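You operate a simulated robot arm through the tools that you are given. There is no shell and no other tool. Be economical: measure what you need, move in short steps, check, and stop when the job is done.

You run a simulated robot arm. Do the job below in one go: nothing can be reset, and whatever is moved stays where it is left.

JOB
Tip the spare oats back into their jar and stack the bowls.
Fine: jar closed; blue bowl emptied and nested in the mixing bowl, scoop in the blue bowl; nothing spilt. Set down upright: scoop.

The check looks at the end state, three seconds after you hand in, the way a careful person would. Anything else that was tipped, shoved, dropped, spilled or broken makes it a failure.

ROBOT AND FRAMES
A 7-joint arm with a two-finger parallel gripper, fixed in place. Base frame: the origin is at the foot of the arm, x ahead of it, y to its left, z up; the work surface is at about z = 89. Units: cm, degrees, N and s.
With the tool pointing down near the work surface it reaches from about 30 to 70 cm from the base axis. Its first joint turns from -66.0 to 66.0 degrees. Payload 1.57 kg.
The TCP is the grasp point between the finger pads, 3 cm short of the fingertips. In the tool frame z runs along the fingers and y along their closing line. The gripper opens to 11 cm. The fingers are 2.4 cm wide and 1.2 cm thick; the gripper's body (4.8 by 11.2 cm) begins 7.8 cm behind the TCP.
Orientation is told as [roll, pitch, yaw] about the base's x, y, z axes, in that order, counted from this pose: with the fingers straight down and closing along the base's y, the tool's x points along the base's -x, its y along +y and its z along -z.

CONTROLS
- The arm moves only by the tool send_rows. Its argument "increments" is a list of rows, each an object (a shift or turn left out is 0, a gripper value left out holds the last) with "slide": the shift along the base's x, y, z in cm, a list of three; "rotation": the turn, a rotation vector about the base's x, y, z in degrees, a list of three; "hand": the finger opening in cm, from 0 to 11. In form: [{"slide": [tx, ty, tz], "rotation": [wx, wy, wz], "hand": hand}, ...]. A call has 1 to 10 rows; each row shifts and turns the commanded pose from where the row before left it. Rows are played at 5 a second. More than 5 cm and 8.6 degrees between two rows, or a gripper value outside its range, and nothing of the call is played. A pose out of reach is approached as far as the arm can. The call stops where the force on the tool passes 40 N (or 10 N more than at its start, if that is more) or the arm is blocked; 0.2 s more then pass. The fingers move at their own pace (about 10.8 cm/s each) and stop on an object; they squeeze with about 40 N. The grip force told is the motor's: it shows also when the fingers shut on nothing. Time passes only in rows, and 0.2 s behind the last, so rows that do not move let the fingers close. It gives the time, the measured TCP pose, the force on the tool (base axes), the opening and the grip force at its end, in the units of the frame above (readings bear some noise), with the torque about the TCP (base axes, N m) and any sound that the robot's microphone picked up.
- Cameras (640 x 400 px; columns grow to the right, rows downward): "scene" is fixed at [17.02, -39.81, 139.75]; the picture's right is [0.72, -0.70, 0.00], its down [-0.44, -0.46, -0.77] and it looks along [0.54, 0.55, -0.63] (base axes); focal length 214 px, centre (320, 200). "wrist" rides on the gripper at [7, 1.6, -14.1] in the tool frame; the picture's right is [-0.23, 0.97, 0.00], its down [-0.86, -0.20, -0.48] and it looks along [-0.47, -0.11, 0.88] (tool axes); focal length 222 px, centre (320, 200). There is no depth. A picture from a camera that has moved, and an enlarged one, comes with that camera's place and axes in the base frame and with its lens.
- grab_frame(camera): a new picture of that camera. No time passes.
- inspect(camera, box): a new picture of the part [left, top, right, bottom] of that camera's present view, enlarged. No time passes.
- close_job(): hands the job in; it is judged then, once.

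Work in short steps. Places have to be worked out from the pictures, the camera data and where the tool is seen: move nearer, look again, correct. Check each grasp and each placing, and mend what went wrong. You have 120 turns and 76 pictures in all, those below and enlarged ones among them. Open the gripper and draw the arm clear of the work before you hand the job in, unless the task says otherwise; then end with one line.

The tools are called after "Call:" as name(argument=value, ...) on one line, values as JSON. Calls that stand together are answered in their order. send_rows: Moves the arm, as the interface text tells. Its arguments: {"type":"object","properties":{"increments":{"type":"array"}},"required":["increments"]} The other tools are called the same way: grab_frame (camera) takes a picture; inspect (camera, box) takes an enlarged picture of a part of a camera's view; close_job () hands the job in.

At the start:

```text
time: 0.0
eef_pos: [39.07, 4.94, 130.33]
tool_rot: [0.0, 0.0, 0.0]
force: [-0.5, 0.6, -0.7]
wrist_torque: [-0.01, -0.03, -0.02]
finger_gap: 11.02
grasp_force: 0.0
```

scene: 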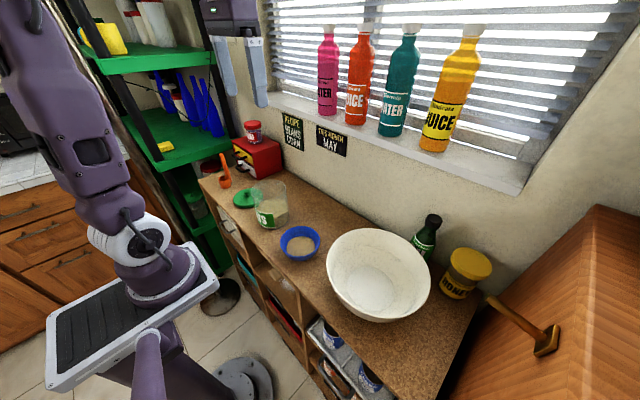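
wrist: 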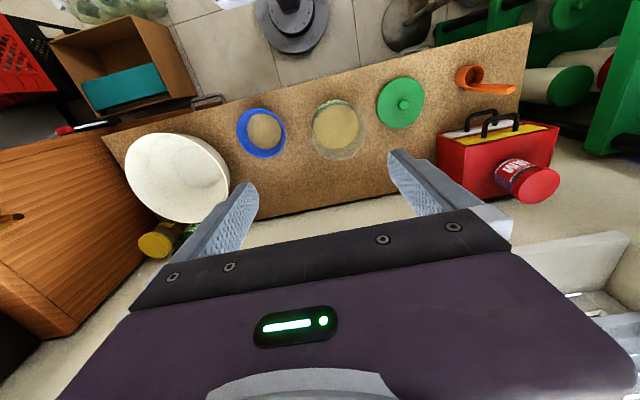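

I'll take enlarged views of the workspace first to place the objects.

Call:
inspect(camera="scene", box=[190, 110, 350, 270])

Call:
inspect(camera="scene", box=[270, 190, 510, 340])

Call:
inspect(camera="wrist", box=[220, 50, 540, 210])

```text
2.50 times, centred on (270, 190) of scene
camera zoom: at [17.02, -39.81, 139.75], right [0.72, -0.7, 0.0], down [-0.44, -0.46, -0.77], along [0.54, 0.55, -0.63], focal length 536 px, centre (445, 225)
```

zoom: 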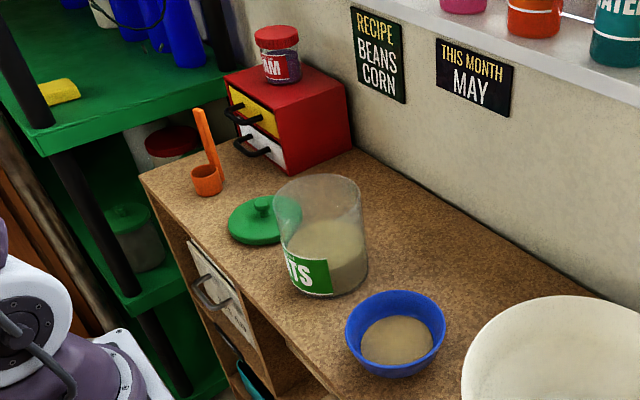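

```text
2.67 times, centred on (390, 265) of scene
camera zoom: at [17.02, -39.81, 139.75], right [0.72, -0.7, 0.0], down [-0.44, -0.46, -0.77], along [0.54, 0.55, -0.63], focal length 572 px, centre (133, 27)
```

zoom: 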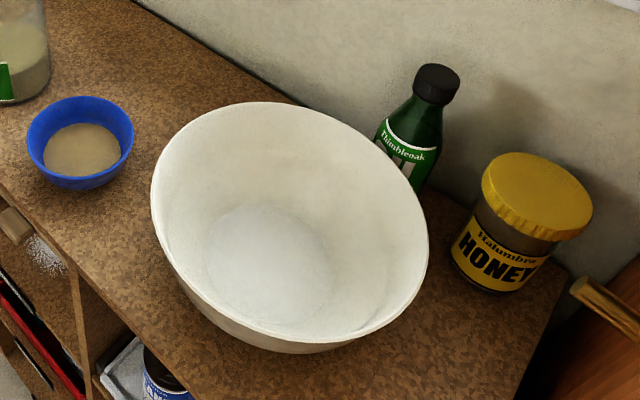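

```text
2.00 times, centred on (380, 130) of wrist
camera zoom: at [32.2, 6.56, 144.54], right [0.23, 0.97, 0.0], down [0.86, -0.2, 0.48], along [0.47, -0.11, -0.88], focal length 444 px, centre (200, 340)
```

zoom: 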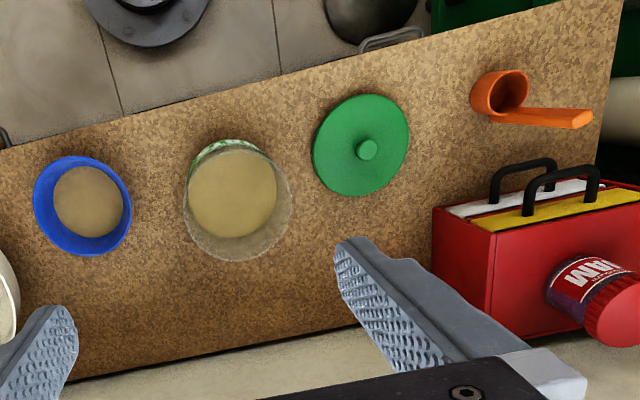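

The scoop stands with a vertical handle (top about (41.3, 38.2, 102.4)). The blue bowl is near (40, -8), the jar near (42, 9), the lid near (41, 23) and the mixing bowl near (46, -30). I'll move the wrist camera closer to the blue bowl to measure it.

Call:
send_rows(increments=[{"slide": [-2, -4, -2.5]}, {"slide": [-2, -4, -2.5]}, {"slide": [-1, -4, -3]}, {"slide": [0, -1, -3]}])

Call:
grab_frame(camera="wrist")

```text
refused: row 1 steps farther than a row can; nothing moved
```

```text
70 pictures are left
camera wrist: at [32.2, 6.56, 144.54], right [0.23, 0.97, 0.0], down [0.86, -0.2, 0.48], along [0.47, -0.11, -0.88], focal length 222 px, centre (320, 200)
```

wrist: 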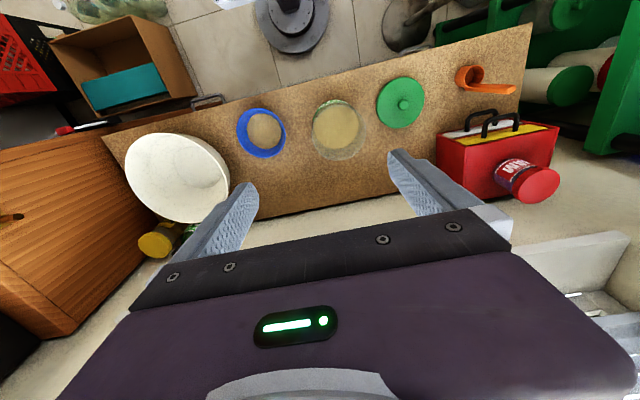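

The rows were too long, so I'm resending the move in smaller steps.

Call:
send_rows(increments=[{"slide": [-1, -3.5, -2.5]}, {"slide": [-1, -3.5, -2.5]}, {"slide": [-1, -3.5, -2.5]}, {"slide": [-1, -3, -2.5]}, {"slide": [0, 0, -2]}])

Call:
grab_frame(camera="wrist")

```text
time: 1.2
eef_pos: [35.17, -8.61, 118.14]
tool_rot: [0.0, 0.0, 0.0]
force: [0.3, -0.5, 0.0]
wrist_torque: [-0.03, -0.02, 0.02]
finger_gap: 11.0
grasp_force: 0.1
```

```text
69 pictures are left
camera wrist: at [28.32, -7.01, 132.41], right [0.23, 0.97, 0.0], down [0.85, -0.2, 0.48], along [0.47, -0.11, -0.88], focal length 222 px, centre (320, 200)
```

wrist: 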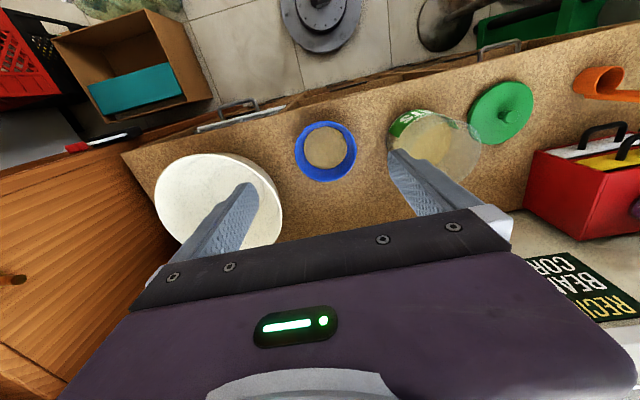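

Call:
inspect(camera="wrist", box=[270, 100, 390, 200])

Call:
inspect(camera="scene", box=[270, 215, 334, 271])

```text
4.00 times, centred on (330, 150) of wrist
camera zoom: at [28.32, -7.01, 132.41], right [0.23, 0.97, 0.0], down [0.85, -0.2, 0.48], along [0.47, -0.11, -0.88], focal length 888 px, centre (280, 400)
```

zoom: 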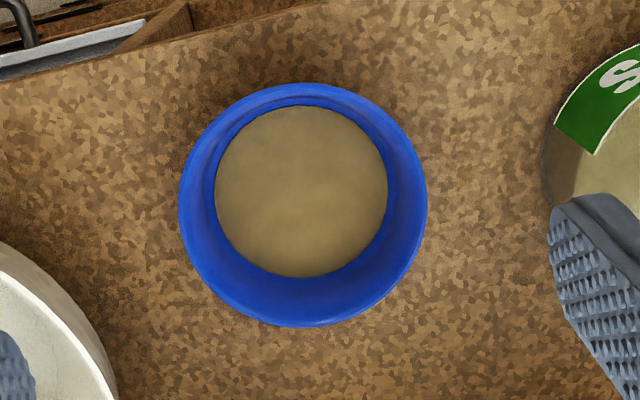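

```text
7.14 times, centred on (302, 243) of scene
camera zoom: at [17.02, -39.81, 139.75], right [0.72, -0.7, 0.0], down [-0.44, -0.46, -0.77], along [0.54, 0.55, -0.63], focal length 1532 px, centre (449, -107)
```

zoom: 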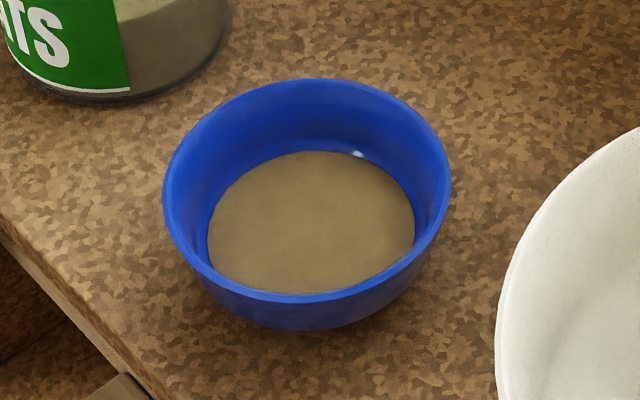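

The blue bowl's centre is about (39.9, -8.6), with its rim at z≈93.6, about 11.0 cm wide, and walls flaring about 30°. I plan to pinch its -y rim with the tool leaning 30° outward, then roll the tool by about -x to pour toward +y. I'll dry-run that tilt in free air first to see whether the arm can reach it.

Call:
send_rows(increments=[{"slide": [2, 3, 2]}, {"slide": [2, 3, 3]}, {"slide": [2, 3, 3]}, {"slide": [1, 3, 2], "rotation": [-8, 0, 0]}, {"rotation": [-8, 0, 0]}, {"rotation": [-8, 0, 0]}, {"rotation": [-8, 0, 0]}, {"rotation": [-8, 0, 0]}, {"rotation": [-8, 0, 0]}])

Call:
send_rows(increments=[{"rotation": [-8, 0, 0]}, {"rotation": [-8, 0, 0]}, {"rotation": [-8, 0, 0]}, {"rotation": [-8, 0, 0]}, {"rotation": [-8, 0, 0]}])

Call:
grab_frame(camera="scene")

```text
time: 3.2
eef_pos: [42.07, 3.4, 128.23]
tool_rot: [-48.1, 0.0, 0.0]
force: [-0.4, 0.4, -0.5]
wrist_torque: [-0.02, 0.04, -0.01]
finger_gap: 10.99
grasp_force: 0.0
```

```text
time: 4.4
eef_pos: [42.08, 3.46, 128.29]
tool_rot: [-88.1, 0.0, 0.0]
force: [-0.8, 0.4, 0.8]
wrist_torque: [-0.03, 0.01, -0.01]
finger_gap: 11.0
grasp_force: 0.1
```

```text
66 pictures are left
```

scene: 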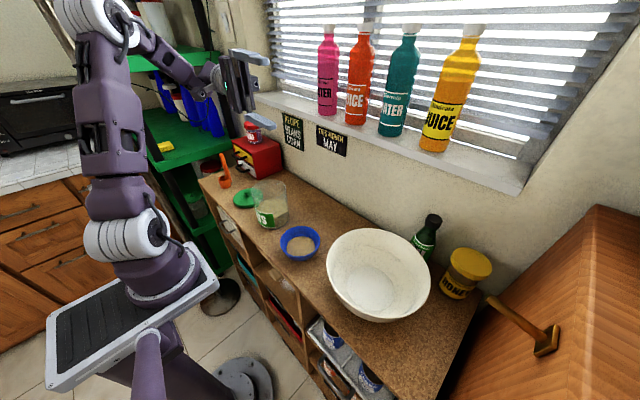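

The dry run reaches -88° with no trouble. The mixing bowl's rim works out at only about z 97, so a roughly 15° lean on the -y side should clear it. I'm rotating back and going above the blue bowl's -y rim.

Call:
send_rows(increments=[{"rotation": [8.5, 0, 0]}, {"rotation": [8.5, 0, 0]}, {"rotation": [8.5, 0, 0]}, {"rotation": [8.5, 0, 0]}, {"rotation": [8.5, 0, 0]}, {"rotation": [8.5, 0, 0]}, {"rotation": [8.5, 0, 0]}, {"rotation": [8.5, 0, 0]}, {"rotation": [8.5, 0, 0]}, {"rotation": [8.5, 0, 0], "hand": 3}])

Call:
send_rows(increments=[{"slide": [-0.5, -3, -3], "rotation": [8.5, 0, 0]}, {"slide": [-0.5, -3, -3], "rotation": [8.5, 0, 0]}, {"slide": [-0.5, -3, -3]}, {"slide": [-0.5, -3, -3]}, {"slide": [-0.2, -3, -3]}, {"slide": [0, -3, -3]}, {"slide": [0, 0, -3]}, {"slide": [0, 0, -3]}])

Call:
grab_frame(camera="wrist")

Call:
grab_frame(camera="scene")

```text
time: 6.6
eef_pos: [42.1, 3.52, 128.25]
tool_rot: [-2.9, -0.1, 0.0]
force: [-0.2, -0.1, 0.6]
wrist_torque: [0.0, 0.01, -0.05]
finger_gap: 3.07
grasp_force: 0.0
```

```text
time: 8.4
eef_pos: [39.87, -14.75, 104.48]
tool_rot: [14.0, 0.1, 0.0]
force: [0.6, 0.0, 0.7]
wrist_torque: [0.04, 0.0, -0.02]
finger_gap: 2.98
grasp_force: 0.1
```

```text
65 pictures are left
camera wrist: at [32.94, -16.53, 118.58], right [0.23, 0.94, 0.24], down [0.85, -0.31, 0.42], along [0.47, 0.11, -0.88], focal length 222 px, centre (320, 200)
```

wrist: 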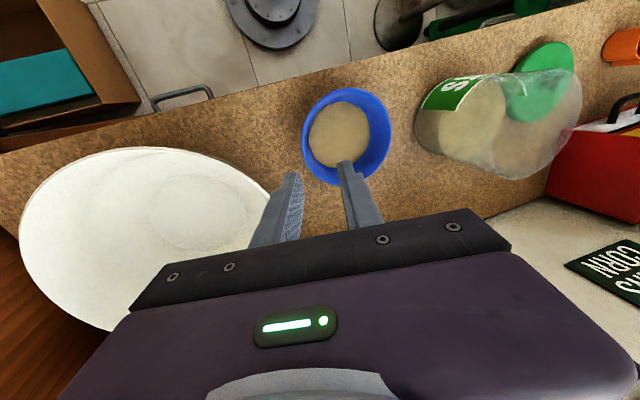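

```text
64 pictures are left
```

scene: 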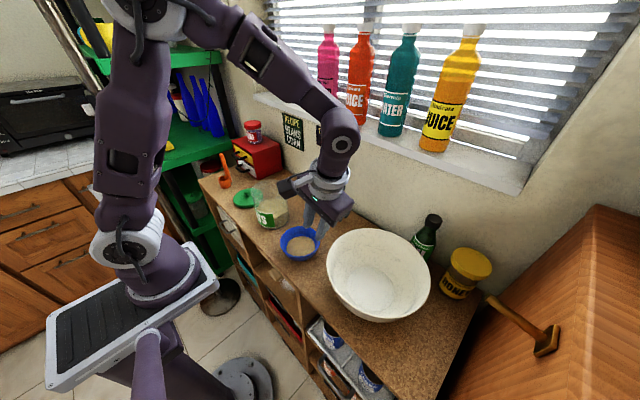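

The bowl centre is confirmed near (39.7, -8.55). I'm descending most of the way, then checking how the fingers straddle the rim.

Call:
send_rows(increments=[{"slide": [-0.1, 0.4, -3]}, {"slide": [0, 0.2, -3]}, {"slide": [0, 0.1, -1.2]}])

Call:
inspect(camera="wrist", box=[240, 60, 440, 240])

Call:
inspect(camera="scene", box=[260, 170, 400, 290])

```text
time: 9.2
eef_pos: [39.78, -13.94, 97.12]
tool_rot: [14.0, 0.0, 0.0]
force: [0.0, -0.1, 0.4]
wrist_torque: [0.0, -0.02, 0.0]
finger_gap: 3.0
grasp_force: 0.1
```

```text
2.22 times, centred on (340, 150) of wrist
camera zoom: at [32.92, -15.82, 111.36], right [0.23, 0.94, 0.24], down [0.85, -0.31, 0.42], along [0.47, 0.11, -0.88], focal length 494 px, centre (276, 311)
```

zoom: 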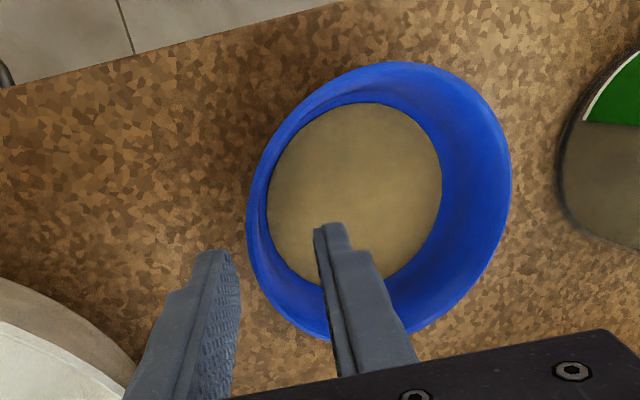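

```text
3.33 times, centred on (330, 230) of scene
camera zoom: at [17.02, -39.81, 139.75], right [0.72, -0.7, 0.0], down [-0.44, -0.46, -0.77], along [0.54, 0.55, -0.63], focal length 715 px, centre (287, 100)
```

zoom: 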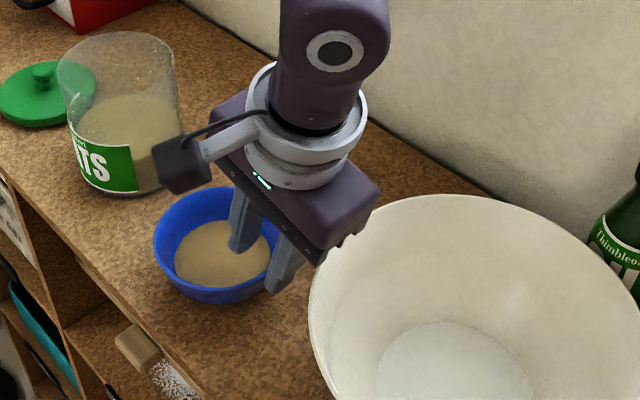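

Both fingers straddle the rim and the hand's corner should stay about 3 cm above the mixing bowl's rim. I'm lowering the last 2.3 cm and closing.

Call:
send_rows(increments=[{"slide": [-0.2, 0, -1.2]}, {"slide": [0, 0, -1.1]}, {"hand": 2}, {"hand": 1}, {"hand": 0}, {"hand": 0}, {"hand": 0}])

Call:
inspect(camera="wrist", box=[240, 60, 440, 240])

Call:
inspect(camera="scene", box=[260, 170, 400, 290])

```text
time: 10.8
eef_pos: [39.53, -13.75, 94.75]
tool_rot: [14.1, 0.0, 0.1]
force: [-1.0, 1.8, 2.5]
wrist_torque: [0.24, -0.05, 0.06]
finger_gap: 0.38
grasp_force: 24.8
```

```text
2.22 times, centred on (340, 150) of wrist
camera zoom: at [32.62, -15.68, 108.99], right [0.23, 0.94, 0.24], down [0.86, -0.31, 0.42], along [0.47, 0.11, -0.88], focal length 494 px, centre (276, 311)
```

zoom: 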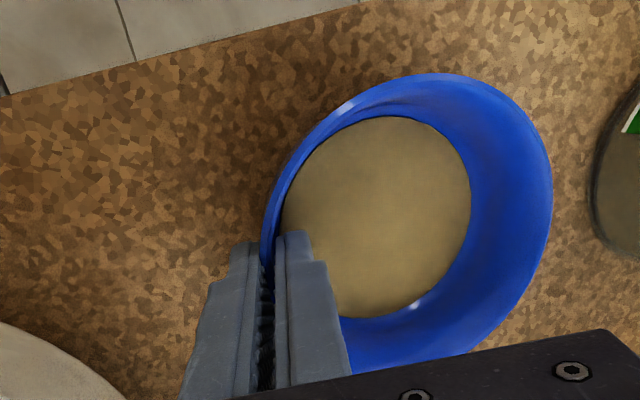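

```text
3.33 times, centred on (330, 230) of scene
camera zoom: at [17.01, -39.8, 139.75], right [0.72, -0.7, 0.0], down [-0.44, -0.46, -0.77], along [0.54, 0.55, -0.63], focal length 715 px, centre (287, 100)
```

zoom: 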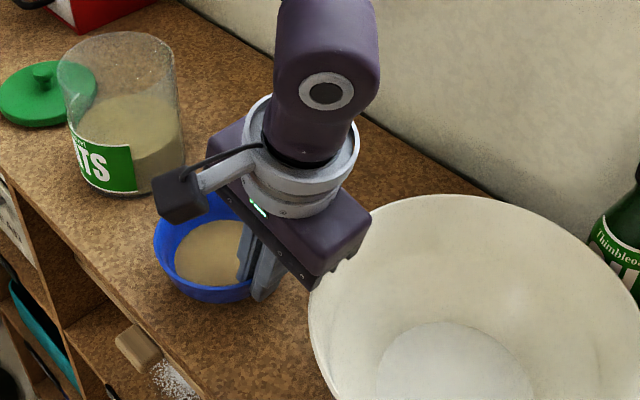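

The wall is pinched (gap 0.38 cm). I'm lifting slowly straight up and checking the bowl stays level.

Call:
send_rows(increments=[{"slide": [0, 0, 0.7]}, {"slide": [0, 0, 1]}, {"slide": [0, 0, 1.5]}, {"slide": [0, 0, 2]}])

Call:
inspect(camera="wrist", box=[240, 60, 440, 240])

Call:
inspect(camera="scene", box=[260, 170, 400, 290])

```text
time: 11.8
eef_pos: [39.46, -13.87, 99.96]
tool_rot: [14.0, 0.0, 0.0]
force: [-0.3, -0.5, -1.7]
wrist_torque: [-0.09, 0.0, 0.02]
finger_gap: 0.36
grasp_force: 24.6
```

```text
2.22 times, centred on (340, 150) of wrist
camera zoom: at [32.59, -15.73, 114.22], right [0.23, 0.94, 0.24], down [0.86, -0.31, 0.42], along [0.47, 0.11, -0.88], focal length 494 px, centre (276, 311)
```

zoom: 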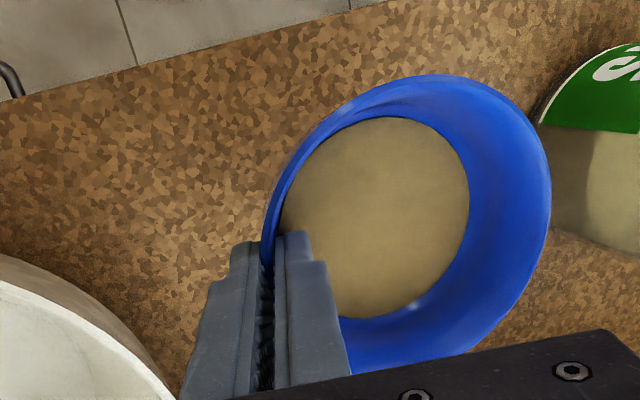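

```text
3.33 times, centred on (330, 230) of scene
camera zoom: at [17.02, -39.81, 139.75], right [0.72, -0.7, 0.0], down [-0.44, -0.46, -0.77], along [0.54, 0.55, -0.63], focal length 715 px, centre (287, 100)
```

zoom: 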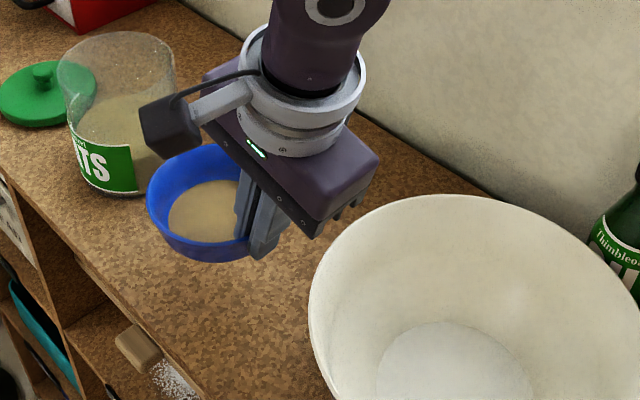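

The bowl is held level, with about 2 N on the tool. The jar centre is about (42, 8.25), its rim at z≈101 and about 10.3 cm wide. I'm raising the bowl and carrying it level until its +y lip is over the jar.

Call:
send_rows(increments=[{"slide": [0, 0, 2.5]}, {"slide": [0, 0, 3]}, {"slide": [0, 0, 3]}, {"slide": [0.7, 1.5, 1.5]}, {"slide": [0.8, 2.2, 0]}, {"slide": [0.8, 2.2, 0]}, {"slide": [0.2, 2.2, 0]}, {"slide": [0, 2.0, 0]}, {"slide": [0, 0, 0]}])

Call:
grab_frame(camera="wrist")

Call:
inspect(camera="scene", box=[190, 110, 350, 270])

```text
time: 13.8
eef_pos: [42.04, -3.71, 110.02]
tool_rot: [14.1, 0.1, -0.1]
force: [-0.2, -0.1, -1.7]
wrist_torque: [-0.07, 0.05, 0.0]
finger_gap: 0.37
grasp_force: 25.2
```

```text
57 pictures are left
camera wrist: at [35.05, -5.5, 124.18], right [0.23, 0.94, 0.24], down [0.86, -0.31, 0.42], along [0.47, 0.11, -0.88], focal length 222 px, centre (320, 200)
```

wrist: 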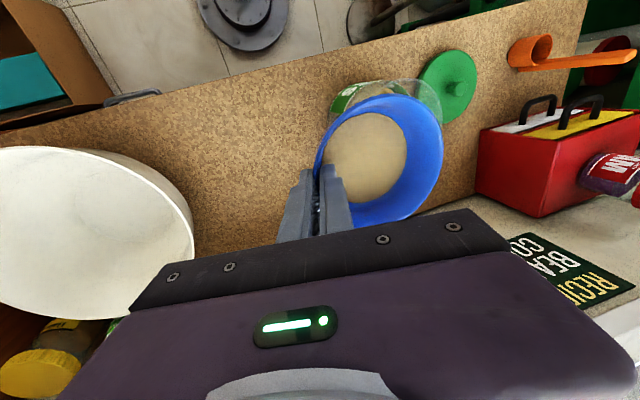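

```text
2.50 times, centred on (270, 190) of scene
camera zoom: at [17.02, -39.81, 139.75], right [0.72, -0.7, 0.0], down [-0.44, -0.46, -0.77], along [0.54, 0.55, -0.63], focal length 536 px, centre (445, 225)
```

zoom: 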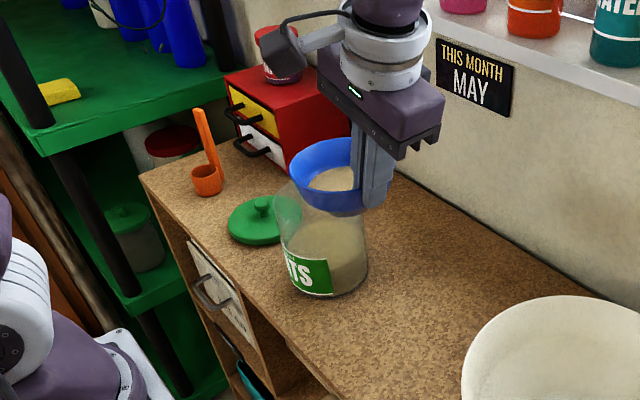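

The bowl is positioned with its lip over the jar. I'm starting the tilt, keeping the lip near y≈7.

Call:
send_rows(increments=[{"slide": [0, 0.47, 0.47], "rotation": [-8, 0, 0]}, {"slide": [0, 0.47, 0.47], "rotation": [-8, 0, 0]}, {"slide": [0, 0.47, 0.47], "rotation": [-8, 0, 0]}, {"slide": [0, 0.92, 0.7], "rotation": [-8, 0, 0]}, {"slide": [0, 0.92, 0.7], "rotation": [-8, 0, 0]}])

Call:
inspect(camera="scene", box=[190, 110, 350, 270])

Call:
grab_frame(camera="wrist")

```text
time: 15.0
eef_pos: [42.05, -0.49, 112.87]
tool_rot: [-26.1, 0.0, 0.1]
force: [-0.5, 0.2, -2.2]
wrist_torque: [-0.02, 0.0, -0.01]
finger_gap: 0.36
grasp_force: 24.7
```

```text
2.50 times, centred on (270, 190) of scene
camera zoom: at [17.02, -39.81, 139.75], right [0.72, -0.7, 0.0], down [-0.44, -0.46, -0.77], along [0.54, 0.55, -0.63], focal length 536 px, centre (445, 225)
```

zoom: 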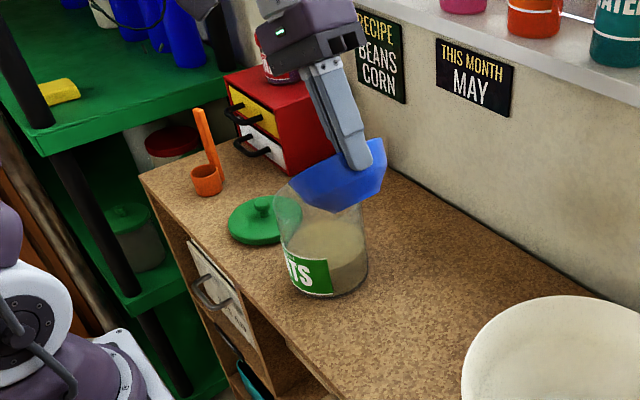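

```text
54 pictures are left
camera wrist: at [35.15, 7.21, 124.87], right [0.23, 0.87, -0.43], down [0.85, 0.03, 0.52], along [0.47, -0.48, -0.74], focal length 222 px, centre (320, 200)
```

wrist: 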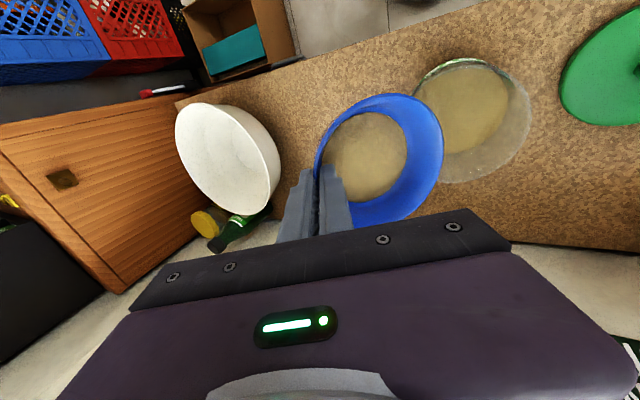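

The oats have not started to move at 40°. The jar looks about 0.7 cm further +y than I estimated, so I'm aiming the lip at y≈8 and continuing the tilt.

Call:
send_rows(increments=[{"slide": [0.1, 1.6, 0.3], "rotation": [-8, 0, 0]}, {"slide": [0.1, 1.6, 0.25], "rotation": [-8, 0, 0]}, {"slide": [0, 1.6, 0.2], "rotation": [-8, 0, 0]}])

Call:
grab_frame(camera="wrist")

Call:
inspect(camera="scene", box=[190, 110, 350, 270])

```text
time: 15.8
eef_pos: [42.24, 4.38, 113.65]
tool_rot: [-50.1, 0.0, 0.0]
force: [0.9, 0.2, -1.5]
wrist_torque: [0.0, 0.01, 0.02]
finger_gap: 0.32
grasp_force: 24.5
```

```text
53 pictures are left
camera wrist: at [35.38, 16.22, 121.47], right [0.23, 0.62, -0.75], down [0.85, 0.24, 0.46], along [0.47, -0.74, -0.48], focal length 222 px, centre (320, 200)
```

wrist: 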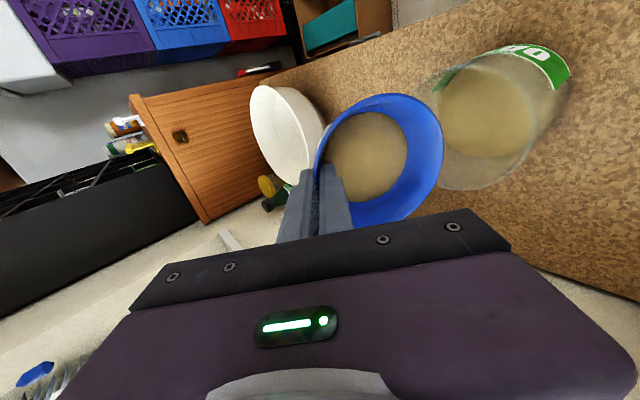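

```text
2.50 times, centred on (270, 190) of scene
camera zoom: at [17.02, -39.81, 139.75], right [0.72, -0.7, 0.0], down [-0.44, -0.46, -0.77], along [0.54, 0.55, -0.63], focal length 536 px, centre (445, 225)
```

zoom: 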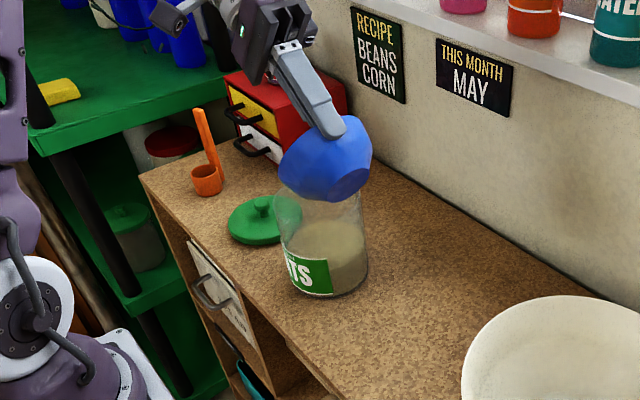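

Still nothing pouring at 64°, and the lip sits inside the jar's mouth. I'm continuing to about 88°.

Call:
send_rows(increments=[{"slide": [0, 1.5, 0.1], "rotation": [-8, 0, 0]}, {"slide": [0, 1.5, 0], "rotation": [-8, 0, 0]}, {"slide": [0, 1.4, 0], "rotation": [-8, 0, 0]}, {}])

Call:
grab_frame(camera="wrist")

Call:
inspect(camera="scene", box=[190, 110, 350, 270])

```text
time: 16.8
eef_pos: [42.31, 8.76, 113.78]
tool_rot: [-74.0, 0.0, 0.0]
force: [-0.4, 1.0, -1.8]
wrist_torque: [0.03, 0.01, -0.02]
finger_gap: 0.34
grasp_force: 24.7
```

```text
51 pictures are left
camera wrist: at [35.42, 22.74, 116.09], right [0.23, 0.27, -0.94], down [0.85, 0.41, 0.32], along [0.47, -0.87, -0.14], focal length 222 px, centre (320, 200)
```

wrist: 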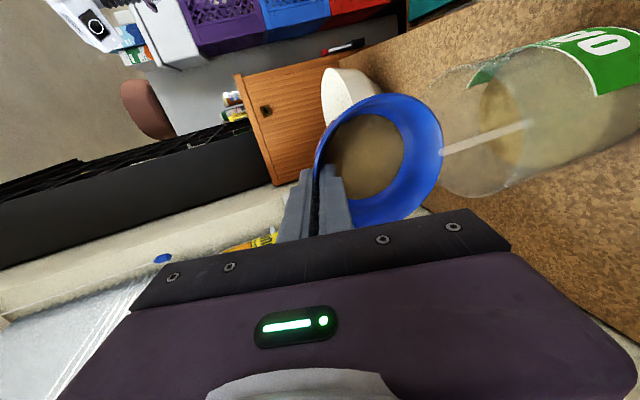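

```text
2.50 times, centred on (270, 190) of scene
camera zoom: at [17.02, -39.81, 139.75], right [0.72, -0.7, 0.0], down [-0.44, -0.46, -0.77], along [0.54, 0.55, -0.63], focal length 536 px, centre (445, 225)
```

zoom: 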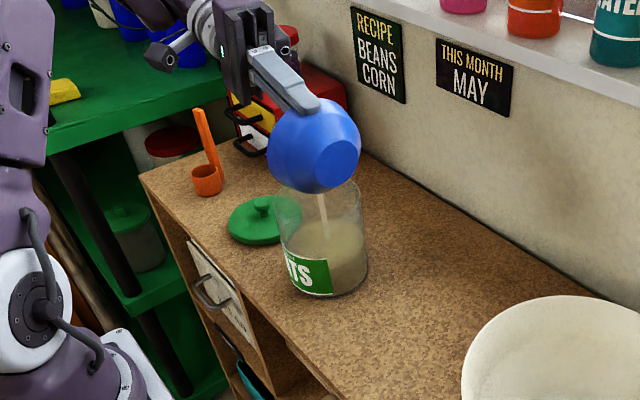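

The oats are now pouring in a stream into the jar. I'm holding this pose for a couple of seconds, then tilting further.

Call:
send_rows(increments=[{}, {}, {}, {}, {}, {}, {}, {}, {}, {}])

Call:
grab_frame(camera="wrist")

```text
time: 19.0
eef_pos: [42.26, 8.68, 113.62]
tool_rot: [-74.0, 0.0, 0.0]
force: [-0.7, 0.4, -0.9]
wrist_torque: [0.06, -0.01, 0.01]
finger_gap: 0.35
grasp_force: 24.3
```

```text
49 pictures are left
camera wrist: at [35.43, 22.71, 116.11], right [0.23, 0.27, -0.94], down [0.86, 0.41, 0.32], along [0.47, -0.87, -0.14], focal length 222 px, centre (320, 200)
```

wrist: 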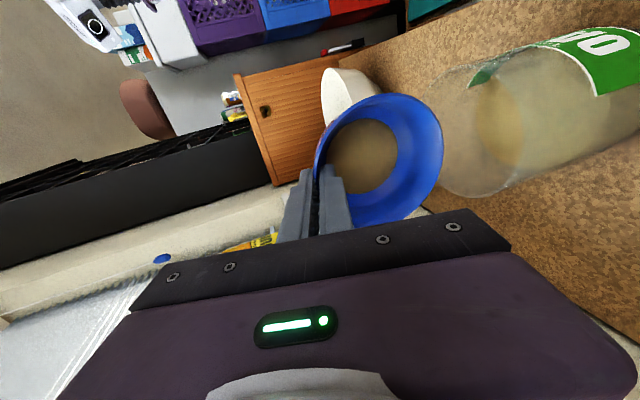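

The stream stopped with some oats left, so the amount poured depends on the tilt. I'm tilting to about 112°, keeping the lip in place.

Call:
send_rows(increments=[{"slide": [0, 1.5, 0], "rotation": [-8, 0, 0]}, {}, {"slide": [0, 1.45, -0.2], "rotation": [-8, 0, 0]}, {}, {"slide": [0, 1.4, -0.3], "rotation": [-8, 0, 0]}, {}, {}, {}, {}])

Call:
grab_frame(camera="wrist")

Call:
grab_frame(camera="scene")

```text
time: 21.0
eef_pos: [42.41, 13.03, 113.16]
tool_rot: [-98.0, 0.0, 0.0]
force: [-0.5, -0.7, -1.3]
wrist_torque: [0.06, -0.01, 0.0]
finger_gap: 0.35
grasp_force: 24.4
```

```text
48 pictures are left
camera wrist: at [35.53, 26.85, 109.67], right [0.23, -0.14, -0.96], down [0.85, 0.5, 0.13], along [0.47, -0.85, 0.23], focal length 222 px, centre (320, 200)
```

wrist: 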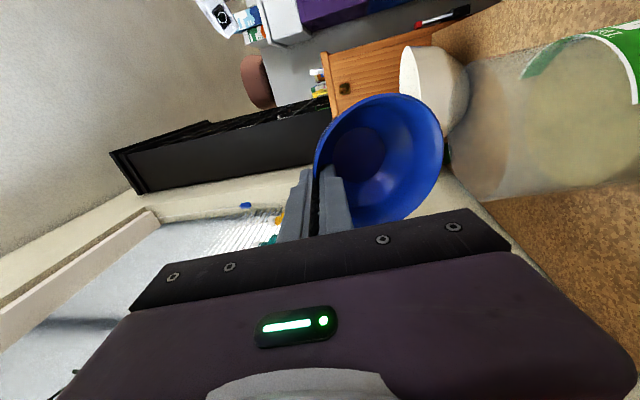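

```text
47 pictures are left
```

scene: 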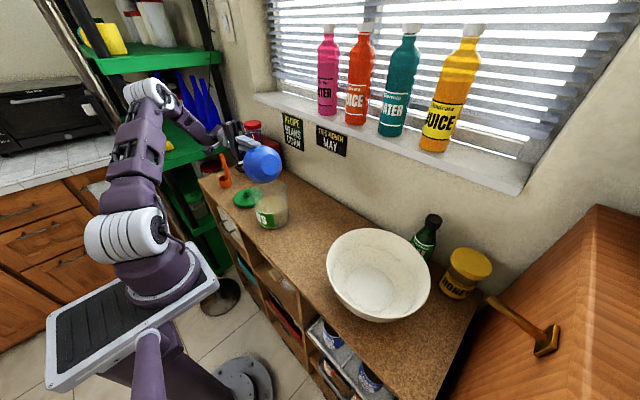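

Call:
inspect(camera="wrist", box=[300, 80, 460, 230])

Call:
inspect(camera="scene", box=[200, 110, 320, 240])

```text
2.67 times, centred on (380, 155) of wrist
camera zoom: at [35.53, 26.85, 109.67], right [0.23, -0.14, -0.96], down [0.85, 0.5, 0.13], along [0.47, -0.85, 0.23], focal length 592 px, centre (160, 320)
```

zoom: 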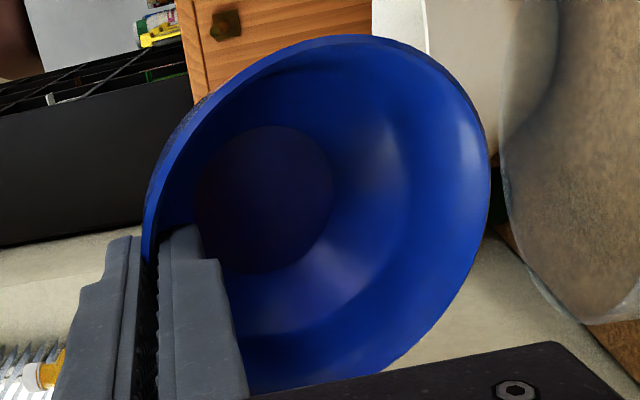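

```text
3.08 times, centred on (260, 175) of scene
camera zoom: at [17.02, -39.81, 139.75], right [0.72, -0.7, 0.0], down [-0.44, -0.46, -0.77], along [0.54, 0.55, -0.63], focal length 660 px, centre (505, 277)
```

zoom: 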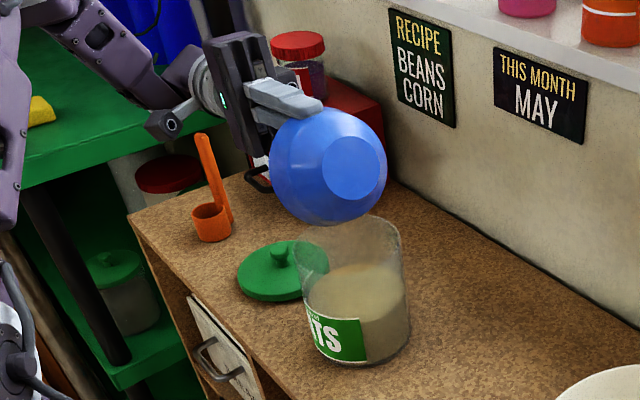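

The bowl is empty and nothing is spilt. I'm lifting off the jar, rotating the bowl back to level and moving toward the mixing bowl at a safe height.

Call:
send_rows(increments=[{"slide": [0, 0, 2.5]}, {"slide": [0, 0, 2.5]}, {"slide": [0, -2, 0], "rotation": [8, 0, 0]}, {"slide": [0, -2, 0], "rotation": [8, 0, 0]}, {"slide": [0, -2, 0], "rotation": [8, 0, 0]}, {"slide": [0, -2, 0], "rotation": [8, 0, 0]}, {"slide": [0, -2, 0], "rotation": [8, 0, 0]}, {"slide": [0, -2, 0], "rotation": [8, 0, 0]}, {"slide": [0, -2, 0], "rotation": [8, 0, 0]}, {"slide": [0, -2, 0], "rotation": [8, 0, 0]}])

Call:
send_rows(increments=[{"slide": [0, -3, 0], "rotation": [8, 0, 0]}, {"slide": [0, -3, 0], "rotation": [8, 0, 0]}, {"slide": [0, -3, 0], "rotation": [8, 0, 0]}, {"slide": [0, -3, 0], "rotation": [8, 0, 0]}, {"slide": [0, -3, 0], "rotation": [8, 0, 0]}, {"slide": [0.5, -3, 0], "rotation": [8, 0, 0]}, {"slide": [0.5, -4, 0]}, {"slide": [0.5, -4, 0]}, {"slide": [0.5, -4, 0]}])

Call:
grab_frame(camera="wrist")

Call:
grab_frame(camera="scene")

```text
time: 23.2
eef_pos: [42.79, -3.54, 117.9]
tool_rot: [-33.8, -0.1, -0.1]
force: [0.2, -0.2, -1.3]
wrist_torque: [0.03, 0.0, 0.01]
finger_gap: 0.34
grasp_force: 24.6
out of reach, approached as far as the arm can: row 2
```

```text
time: 25.2
eef_pos: [44.3, -31.81, 117.73]
tool_rot: [14.1, 0.1, -0.2]
force: [0.3, -0.3, -1.9]
wrist_torque: [-0.08, 0.0, -0.02]
finger_gap: 0.31
grasp_force: 24.2
out of reach, approached as far as the arm can: row 9
```

```text
44 pictures are left
camera wrist: at [37.41, -33.64, 132.05], right [0.23, 0.94, 0.24], down [0.85, -0.31, 0.42], along [0.47, 0.11, -0.88], focal length 222 px, centre (320, 200)
```

wrist: 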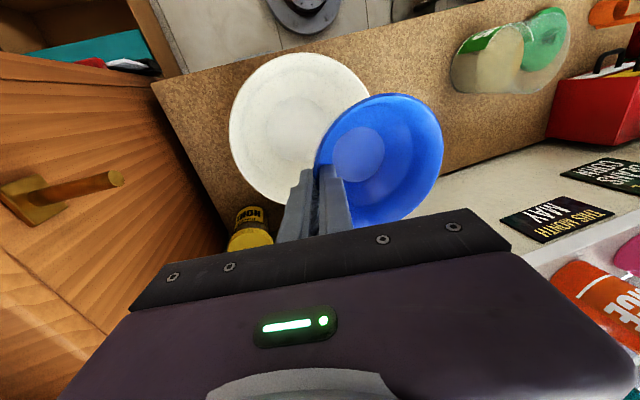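

```text
43 pictures are left
```

scene: 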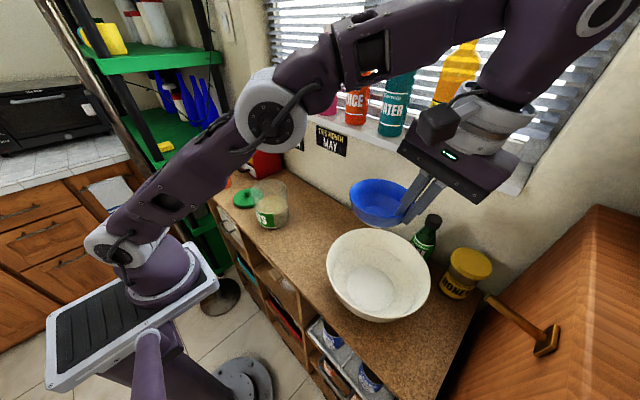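

The arm is near its limit with this lean, so I'll yaw the tool -90° about vertical, making the pinched side face the base. The mixing bowl's centre works out at about (44.2, -29.6).

Call:
send_rows(increments=[{"slide": [-0.5, 0.3, 0], "rotation": [0, 0, -8.2]}, {"slide": [-0.5, 0.3, 0], "rotation": [0, 0, -8.2]}, {"slide": [-0.5, 0.3, 0], "rotation": [0, 0, -8.2]}, {"slide": [-0.5, 0.3, 0], "rotation": [0, 0, -8.2]}, {"slide": [-0.5, 0.3, 0], "rotation": [0, 0, -8.2]}, {"slide": [-0.5, 0.3, 0], "rotation": [0, 0, -8.2]}])

Call:
send_rows(increments=[{"slide": [-0.5, 0.1, 0], "rotation": [0, 0, -8.2]}, {"slide": [-0.5, 0.1, 0], "rotation": [0, 0, -8.2]}, {"slide": [-0.5, 0.1, 0], "rotation": [0, 0, -8.2]}, {"slide": [-0.5, 0.1, 0], "rotation": [0, 0, -8.2]}, {"slide": [-0.3, 0.1, 0], "rotation": [0, 0, -8]}])

Call:
grab_frame(camera="wrist")

Call:
grab_frame(camera="scene")

```text
time: 26.6
eef_pos: [41.29, -29.85, 117.86]
tool_rot: [14.0, 0.1, -49.4]
force: [0.8, 0.8, -1.0]
wrist_torque: [-0.03, 0.08, -0.02]
finger_gap: 0.34
grasp_force: 24.4
```

```text
time: 27.8
eef_pos: [38.9, -29.3, 117.84]
tool_rot: [14.0, 0.1, -90.2]
force: [-0.1, 0.4, -1.5]
wrist_torque: [0.0, 0.08, -0.02]
finger_gap: 0.34
grasp_force: 24.2
```

```text
42 pictures are left
camera wrist: at [37.3, -22.4, 132.01], right [0.94, -0.23, 0.24], down [-0.31, -0.85, 0.42], along [0.11, -0.47, -0.88], focal length 222 px, centre (320, 200)
```

wrist: 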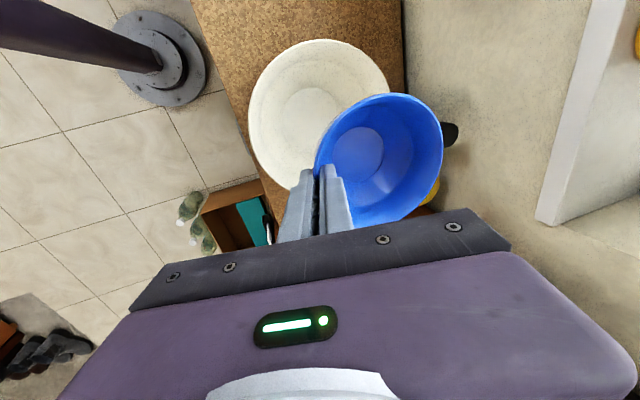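

```text
41 pictures are left
```

scene: 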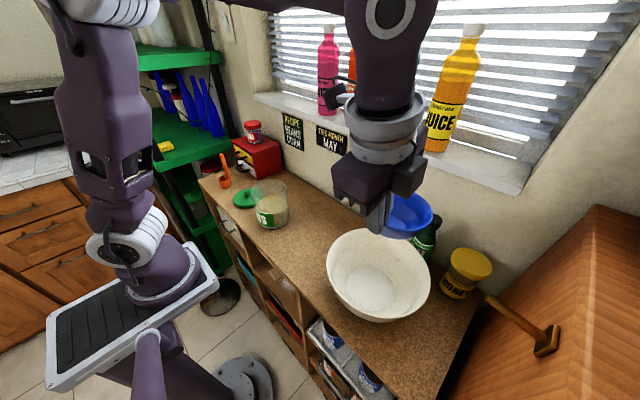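

The pose is reached. I'm moving the bowl over my refined centre (44.6, -28.8), lowering to just above the rim and looking again.

Call:
send_rows(increments=[{"slide": [0.3, 0.4, -3]}, {"slide": [0, 0, -3]}, {"slide": [0, 0, -3]}, {"slide": [0, 0, -2]}])

Call:
grab_frame(camera="wrist")

Call:
inspect(camera="scene", box=[300, 150, 480, 340])

```text
time: 28.8
eef_pos: [39.26, -28.77, 106.52]
tool_rot: [14.1, 0.0, -90.0]
force: [-0.7, -0.1, -1.7]
wrist_torque: [0.0, 0.05, -0.01]
finger_gap: 0.33
grasp_force: 24.5
```

```text
40 pictures are left
camera wrist: at [37.61, -21.88, 120.76], right [0.94, -0.23, 0.24], down [-0.31, -0.85, 0.42], along [0.11, -0.47, -0.88], focal length 222 px, centre (320, 200)
```

wrist: 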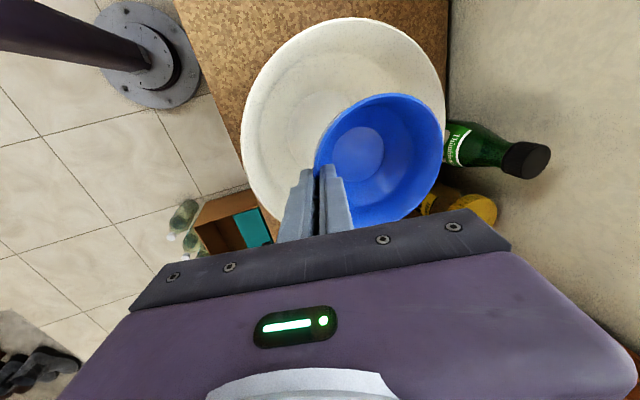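

```text
2.11 times, centred on (390, 245) of scene
camera zoom: at [17.02, -39.81, 139.75], right [0.72, -0.7, 0.0], down [-0.44, -0.46, -0.77], along [0.54, 0.55, -0.63], focal length 452 px, centre (173, 105)
```

zoom: 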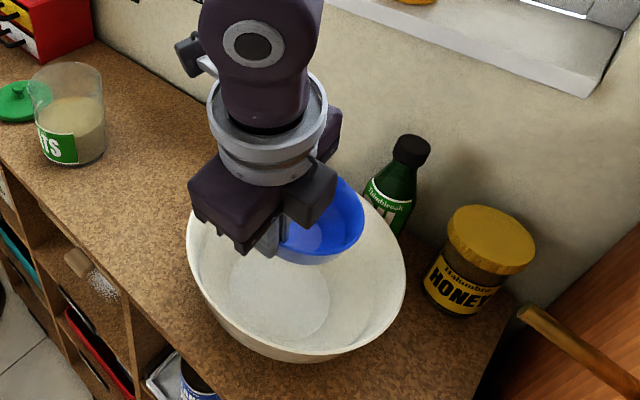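

Correcting for perspective, the mixing bowl centre is about (45.2, -28.8). I'm shifting 0.7 cm in +x and lowering in short steps, watching the force.

Call:
send_rows(increments=[{"slide": [0.7, 0, -2.5]}, {"slide": [0, 0, -2.5]}, {"slide": [0, 0, -2.5]}, {"slide": [0, 0, -1]}, {}])

Call:
inspect(camera="scene", box=[300, 170, 460, 340])

Call:
grab_frame(camera="wrist")

```text
time: 30.0
eef_pos: [40.11, -28.92, 98.4]
tool_rot: [14.1, 0.0, -90.1]
force: [-0.4, 0.3, -1.1]
wrist_torque: [0.0, 0.07, 0.02]
finger_gap: 0.34
grasp_force: 24.3
```

```text
2.35 times, centred on (380, 255) of scene
camera zoom: at [17.02, -39.81, 139.75], right [0.72, -0.7, 0.0], down [-0.44, -0.46, -0.77], along [0.54, 0.55, -0.63], focal length 505 px, centre (179, 71)
```

zoom: 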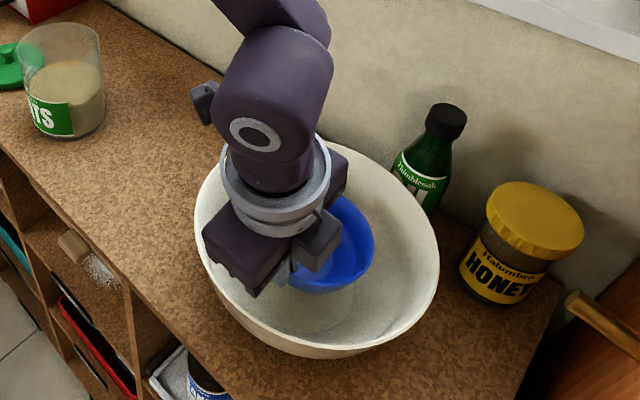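

```text
37 pictures are left
camera wrist: at [38.38, -21.96, 112.54], right [0.94, -0.23, 0.24], down [-0.31, -0.86, 0.42], along [0.11, -0.47, -0.88], focal length 222 px, centre (320, 200)
```

wrist: 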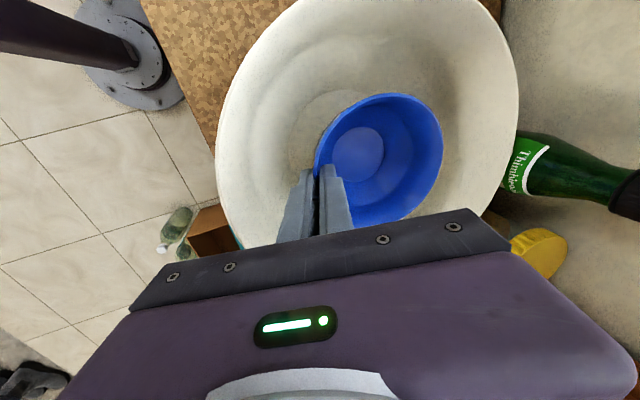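

The floor circle edges put the mixing bowl's centre at about (45.3, -29), with the blue bowl right above it. I'm lowering in small steps until contact.

Call:
send_rows(increments=[{"slide": [0, 0, -1]}, {"slide": [0, 0, -0.7]}, {"slide": [0, 0, -0.4]}, {"slide": [0, 0, -0.3]}, {}])

```text
time: 31.2
eef_pos: [40.09, -28.86, 95.91]
tool_rot: [14.0, -0.1, -90.1]
force: [0.5, -0.4, -2.5]
wrist_torque: [-0.01, 0.08, -0.03]
finger_gap: 0.33
grasp_force: 24.2
```

No contact yet, so I'm continuing in 0.2 cm steps.

Call:
send_rows(increments=[{"slide": [0, 0, -0.2]}, {"slide": [0, 0, -0.2]}, {}])

Call:
send_rows(increments=[{"slide": [0, 0, -0.2]}, {"slide": [0, 0, -0.1]}, {}])

```text
time: 32.0
eef_pos: [40.04, -28.88, 95.49]
tool_rot: [14.1, 0.0, -90.0]
force: [-3.0, 1.4, 10.4]
wrist_torque: [-0.26, -0.32, -0.04]
finger_gap: 0.33
grasp_force: 23.9
```

```text
time: 32.8
eef_pos: [40.06, -28.89, 95.28]
tool_rot: [14.1, 0.1, -90.0]
force: [0.2, 3.7, 20.2]
wrist_torque: [-0.03, -0.6, 0.13]
finger_gap: 0.34
grasp_force: 24.6
```

Contact came at about z 95.6. I'm easing up 0.25 cm to remove the load, then opening a little to release.

Call:
send_rows(increments=[{"slide": [0, 0, 0.25]}, {"hand": 0.8}, {"hand": 1.4}, {"hand": 2}, {}])

Call:
inspect(camera="wrist", box=[220, 20, 520, 240])

```text
time: 34.0
eef_pos: [40.17, -28.82, 95.43]
tool_rot: [14.0, 0.0, -90.1]
force: [0.2, 0.6, 0.1]
wrist_torque: [0.01, -0.04, -0.02]
finger_gap: 2.0
grasp_force: 0.0
```

```text
1.82 times, centred on (370, 130) of wrist
camera zoom: at [38.32, -22.0, 109.7], right [0.94, -0.23, 0.24], down [-0.31, -0.86, 0.42], along [0.11, -0.47, -0.88], focal length 404 px, centre (229, 327)
```

zoom: 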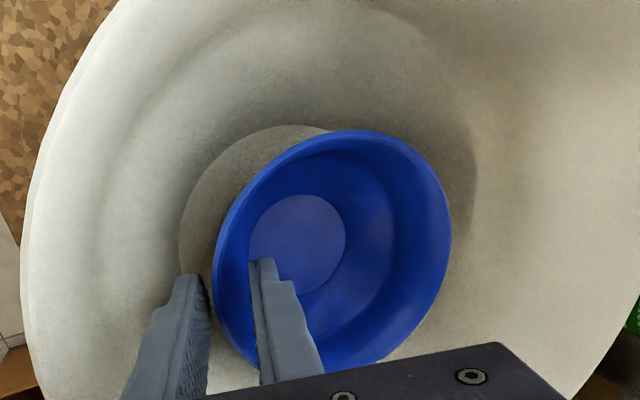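

The bowl is released and sits on the mixing bowl's floor. I'm retreating along the finger axis.

Call:
send_rows(increments=[{"slide": [-0.3, 0, 1.2]}, {"slide": [-0.5, 0, 2]}, {"slide": [-0.7, 0, 3]}, {"slide": [-0.5, 0, 4]}, {"slide": [0, 0, 4.5]}, {"slide": [0, 0, 4.5]}])

Call:
inspect(camera="scene", box=[300, 170, 480, 340])

Call:
grab_frame(camera="wrist")

```text
time: 35.4
eef_pos: [38.06, -28.85, 114.64]
tool_rot: [14.0, 0.0, -90.1]
force: [-0.4, 0.0, -0.8]
wrist_torque: [0.01, 0.02, -0.01]
finger_gap: 1.98
grasp_force: 0.0
```

```text
2.35 times, centred on (390, 255) of scene
camera zoom: at [17.02, -39.81, 139.75], right [0.72, -0.7, 0.0], down [-0.44, -0.46, -0.77], along [0.54, 0.55, -0.63], focal length 505 px, centre (155, 71)
```

zoom: 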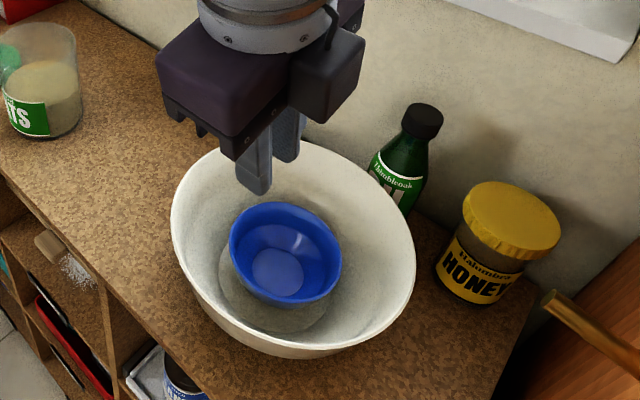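

```text
34 pictures are left
camera wrist: at [36.27, -21.85, 128.87], right [0.94, -0.23, 0.24], down [-0.31, -0.85, 0.42], along [0.11, -0.47, -0.88], focal length 222 px, centre (320, 200)
```

wrist: 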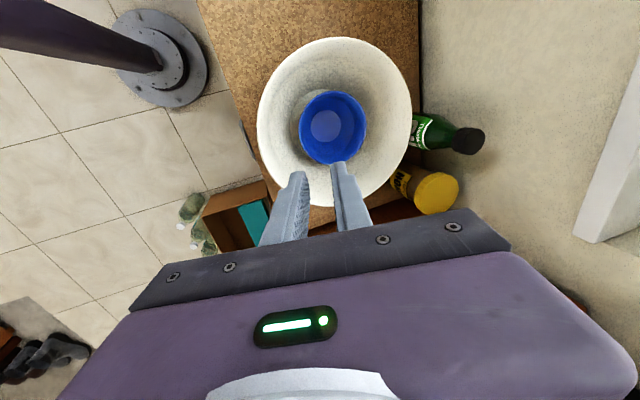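

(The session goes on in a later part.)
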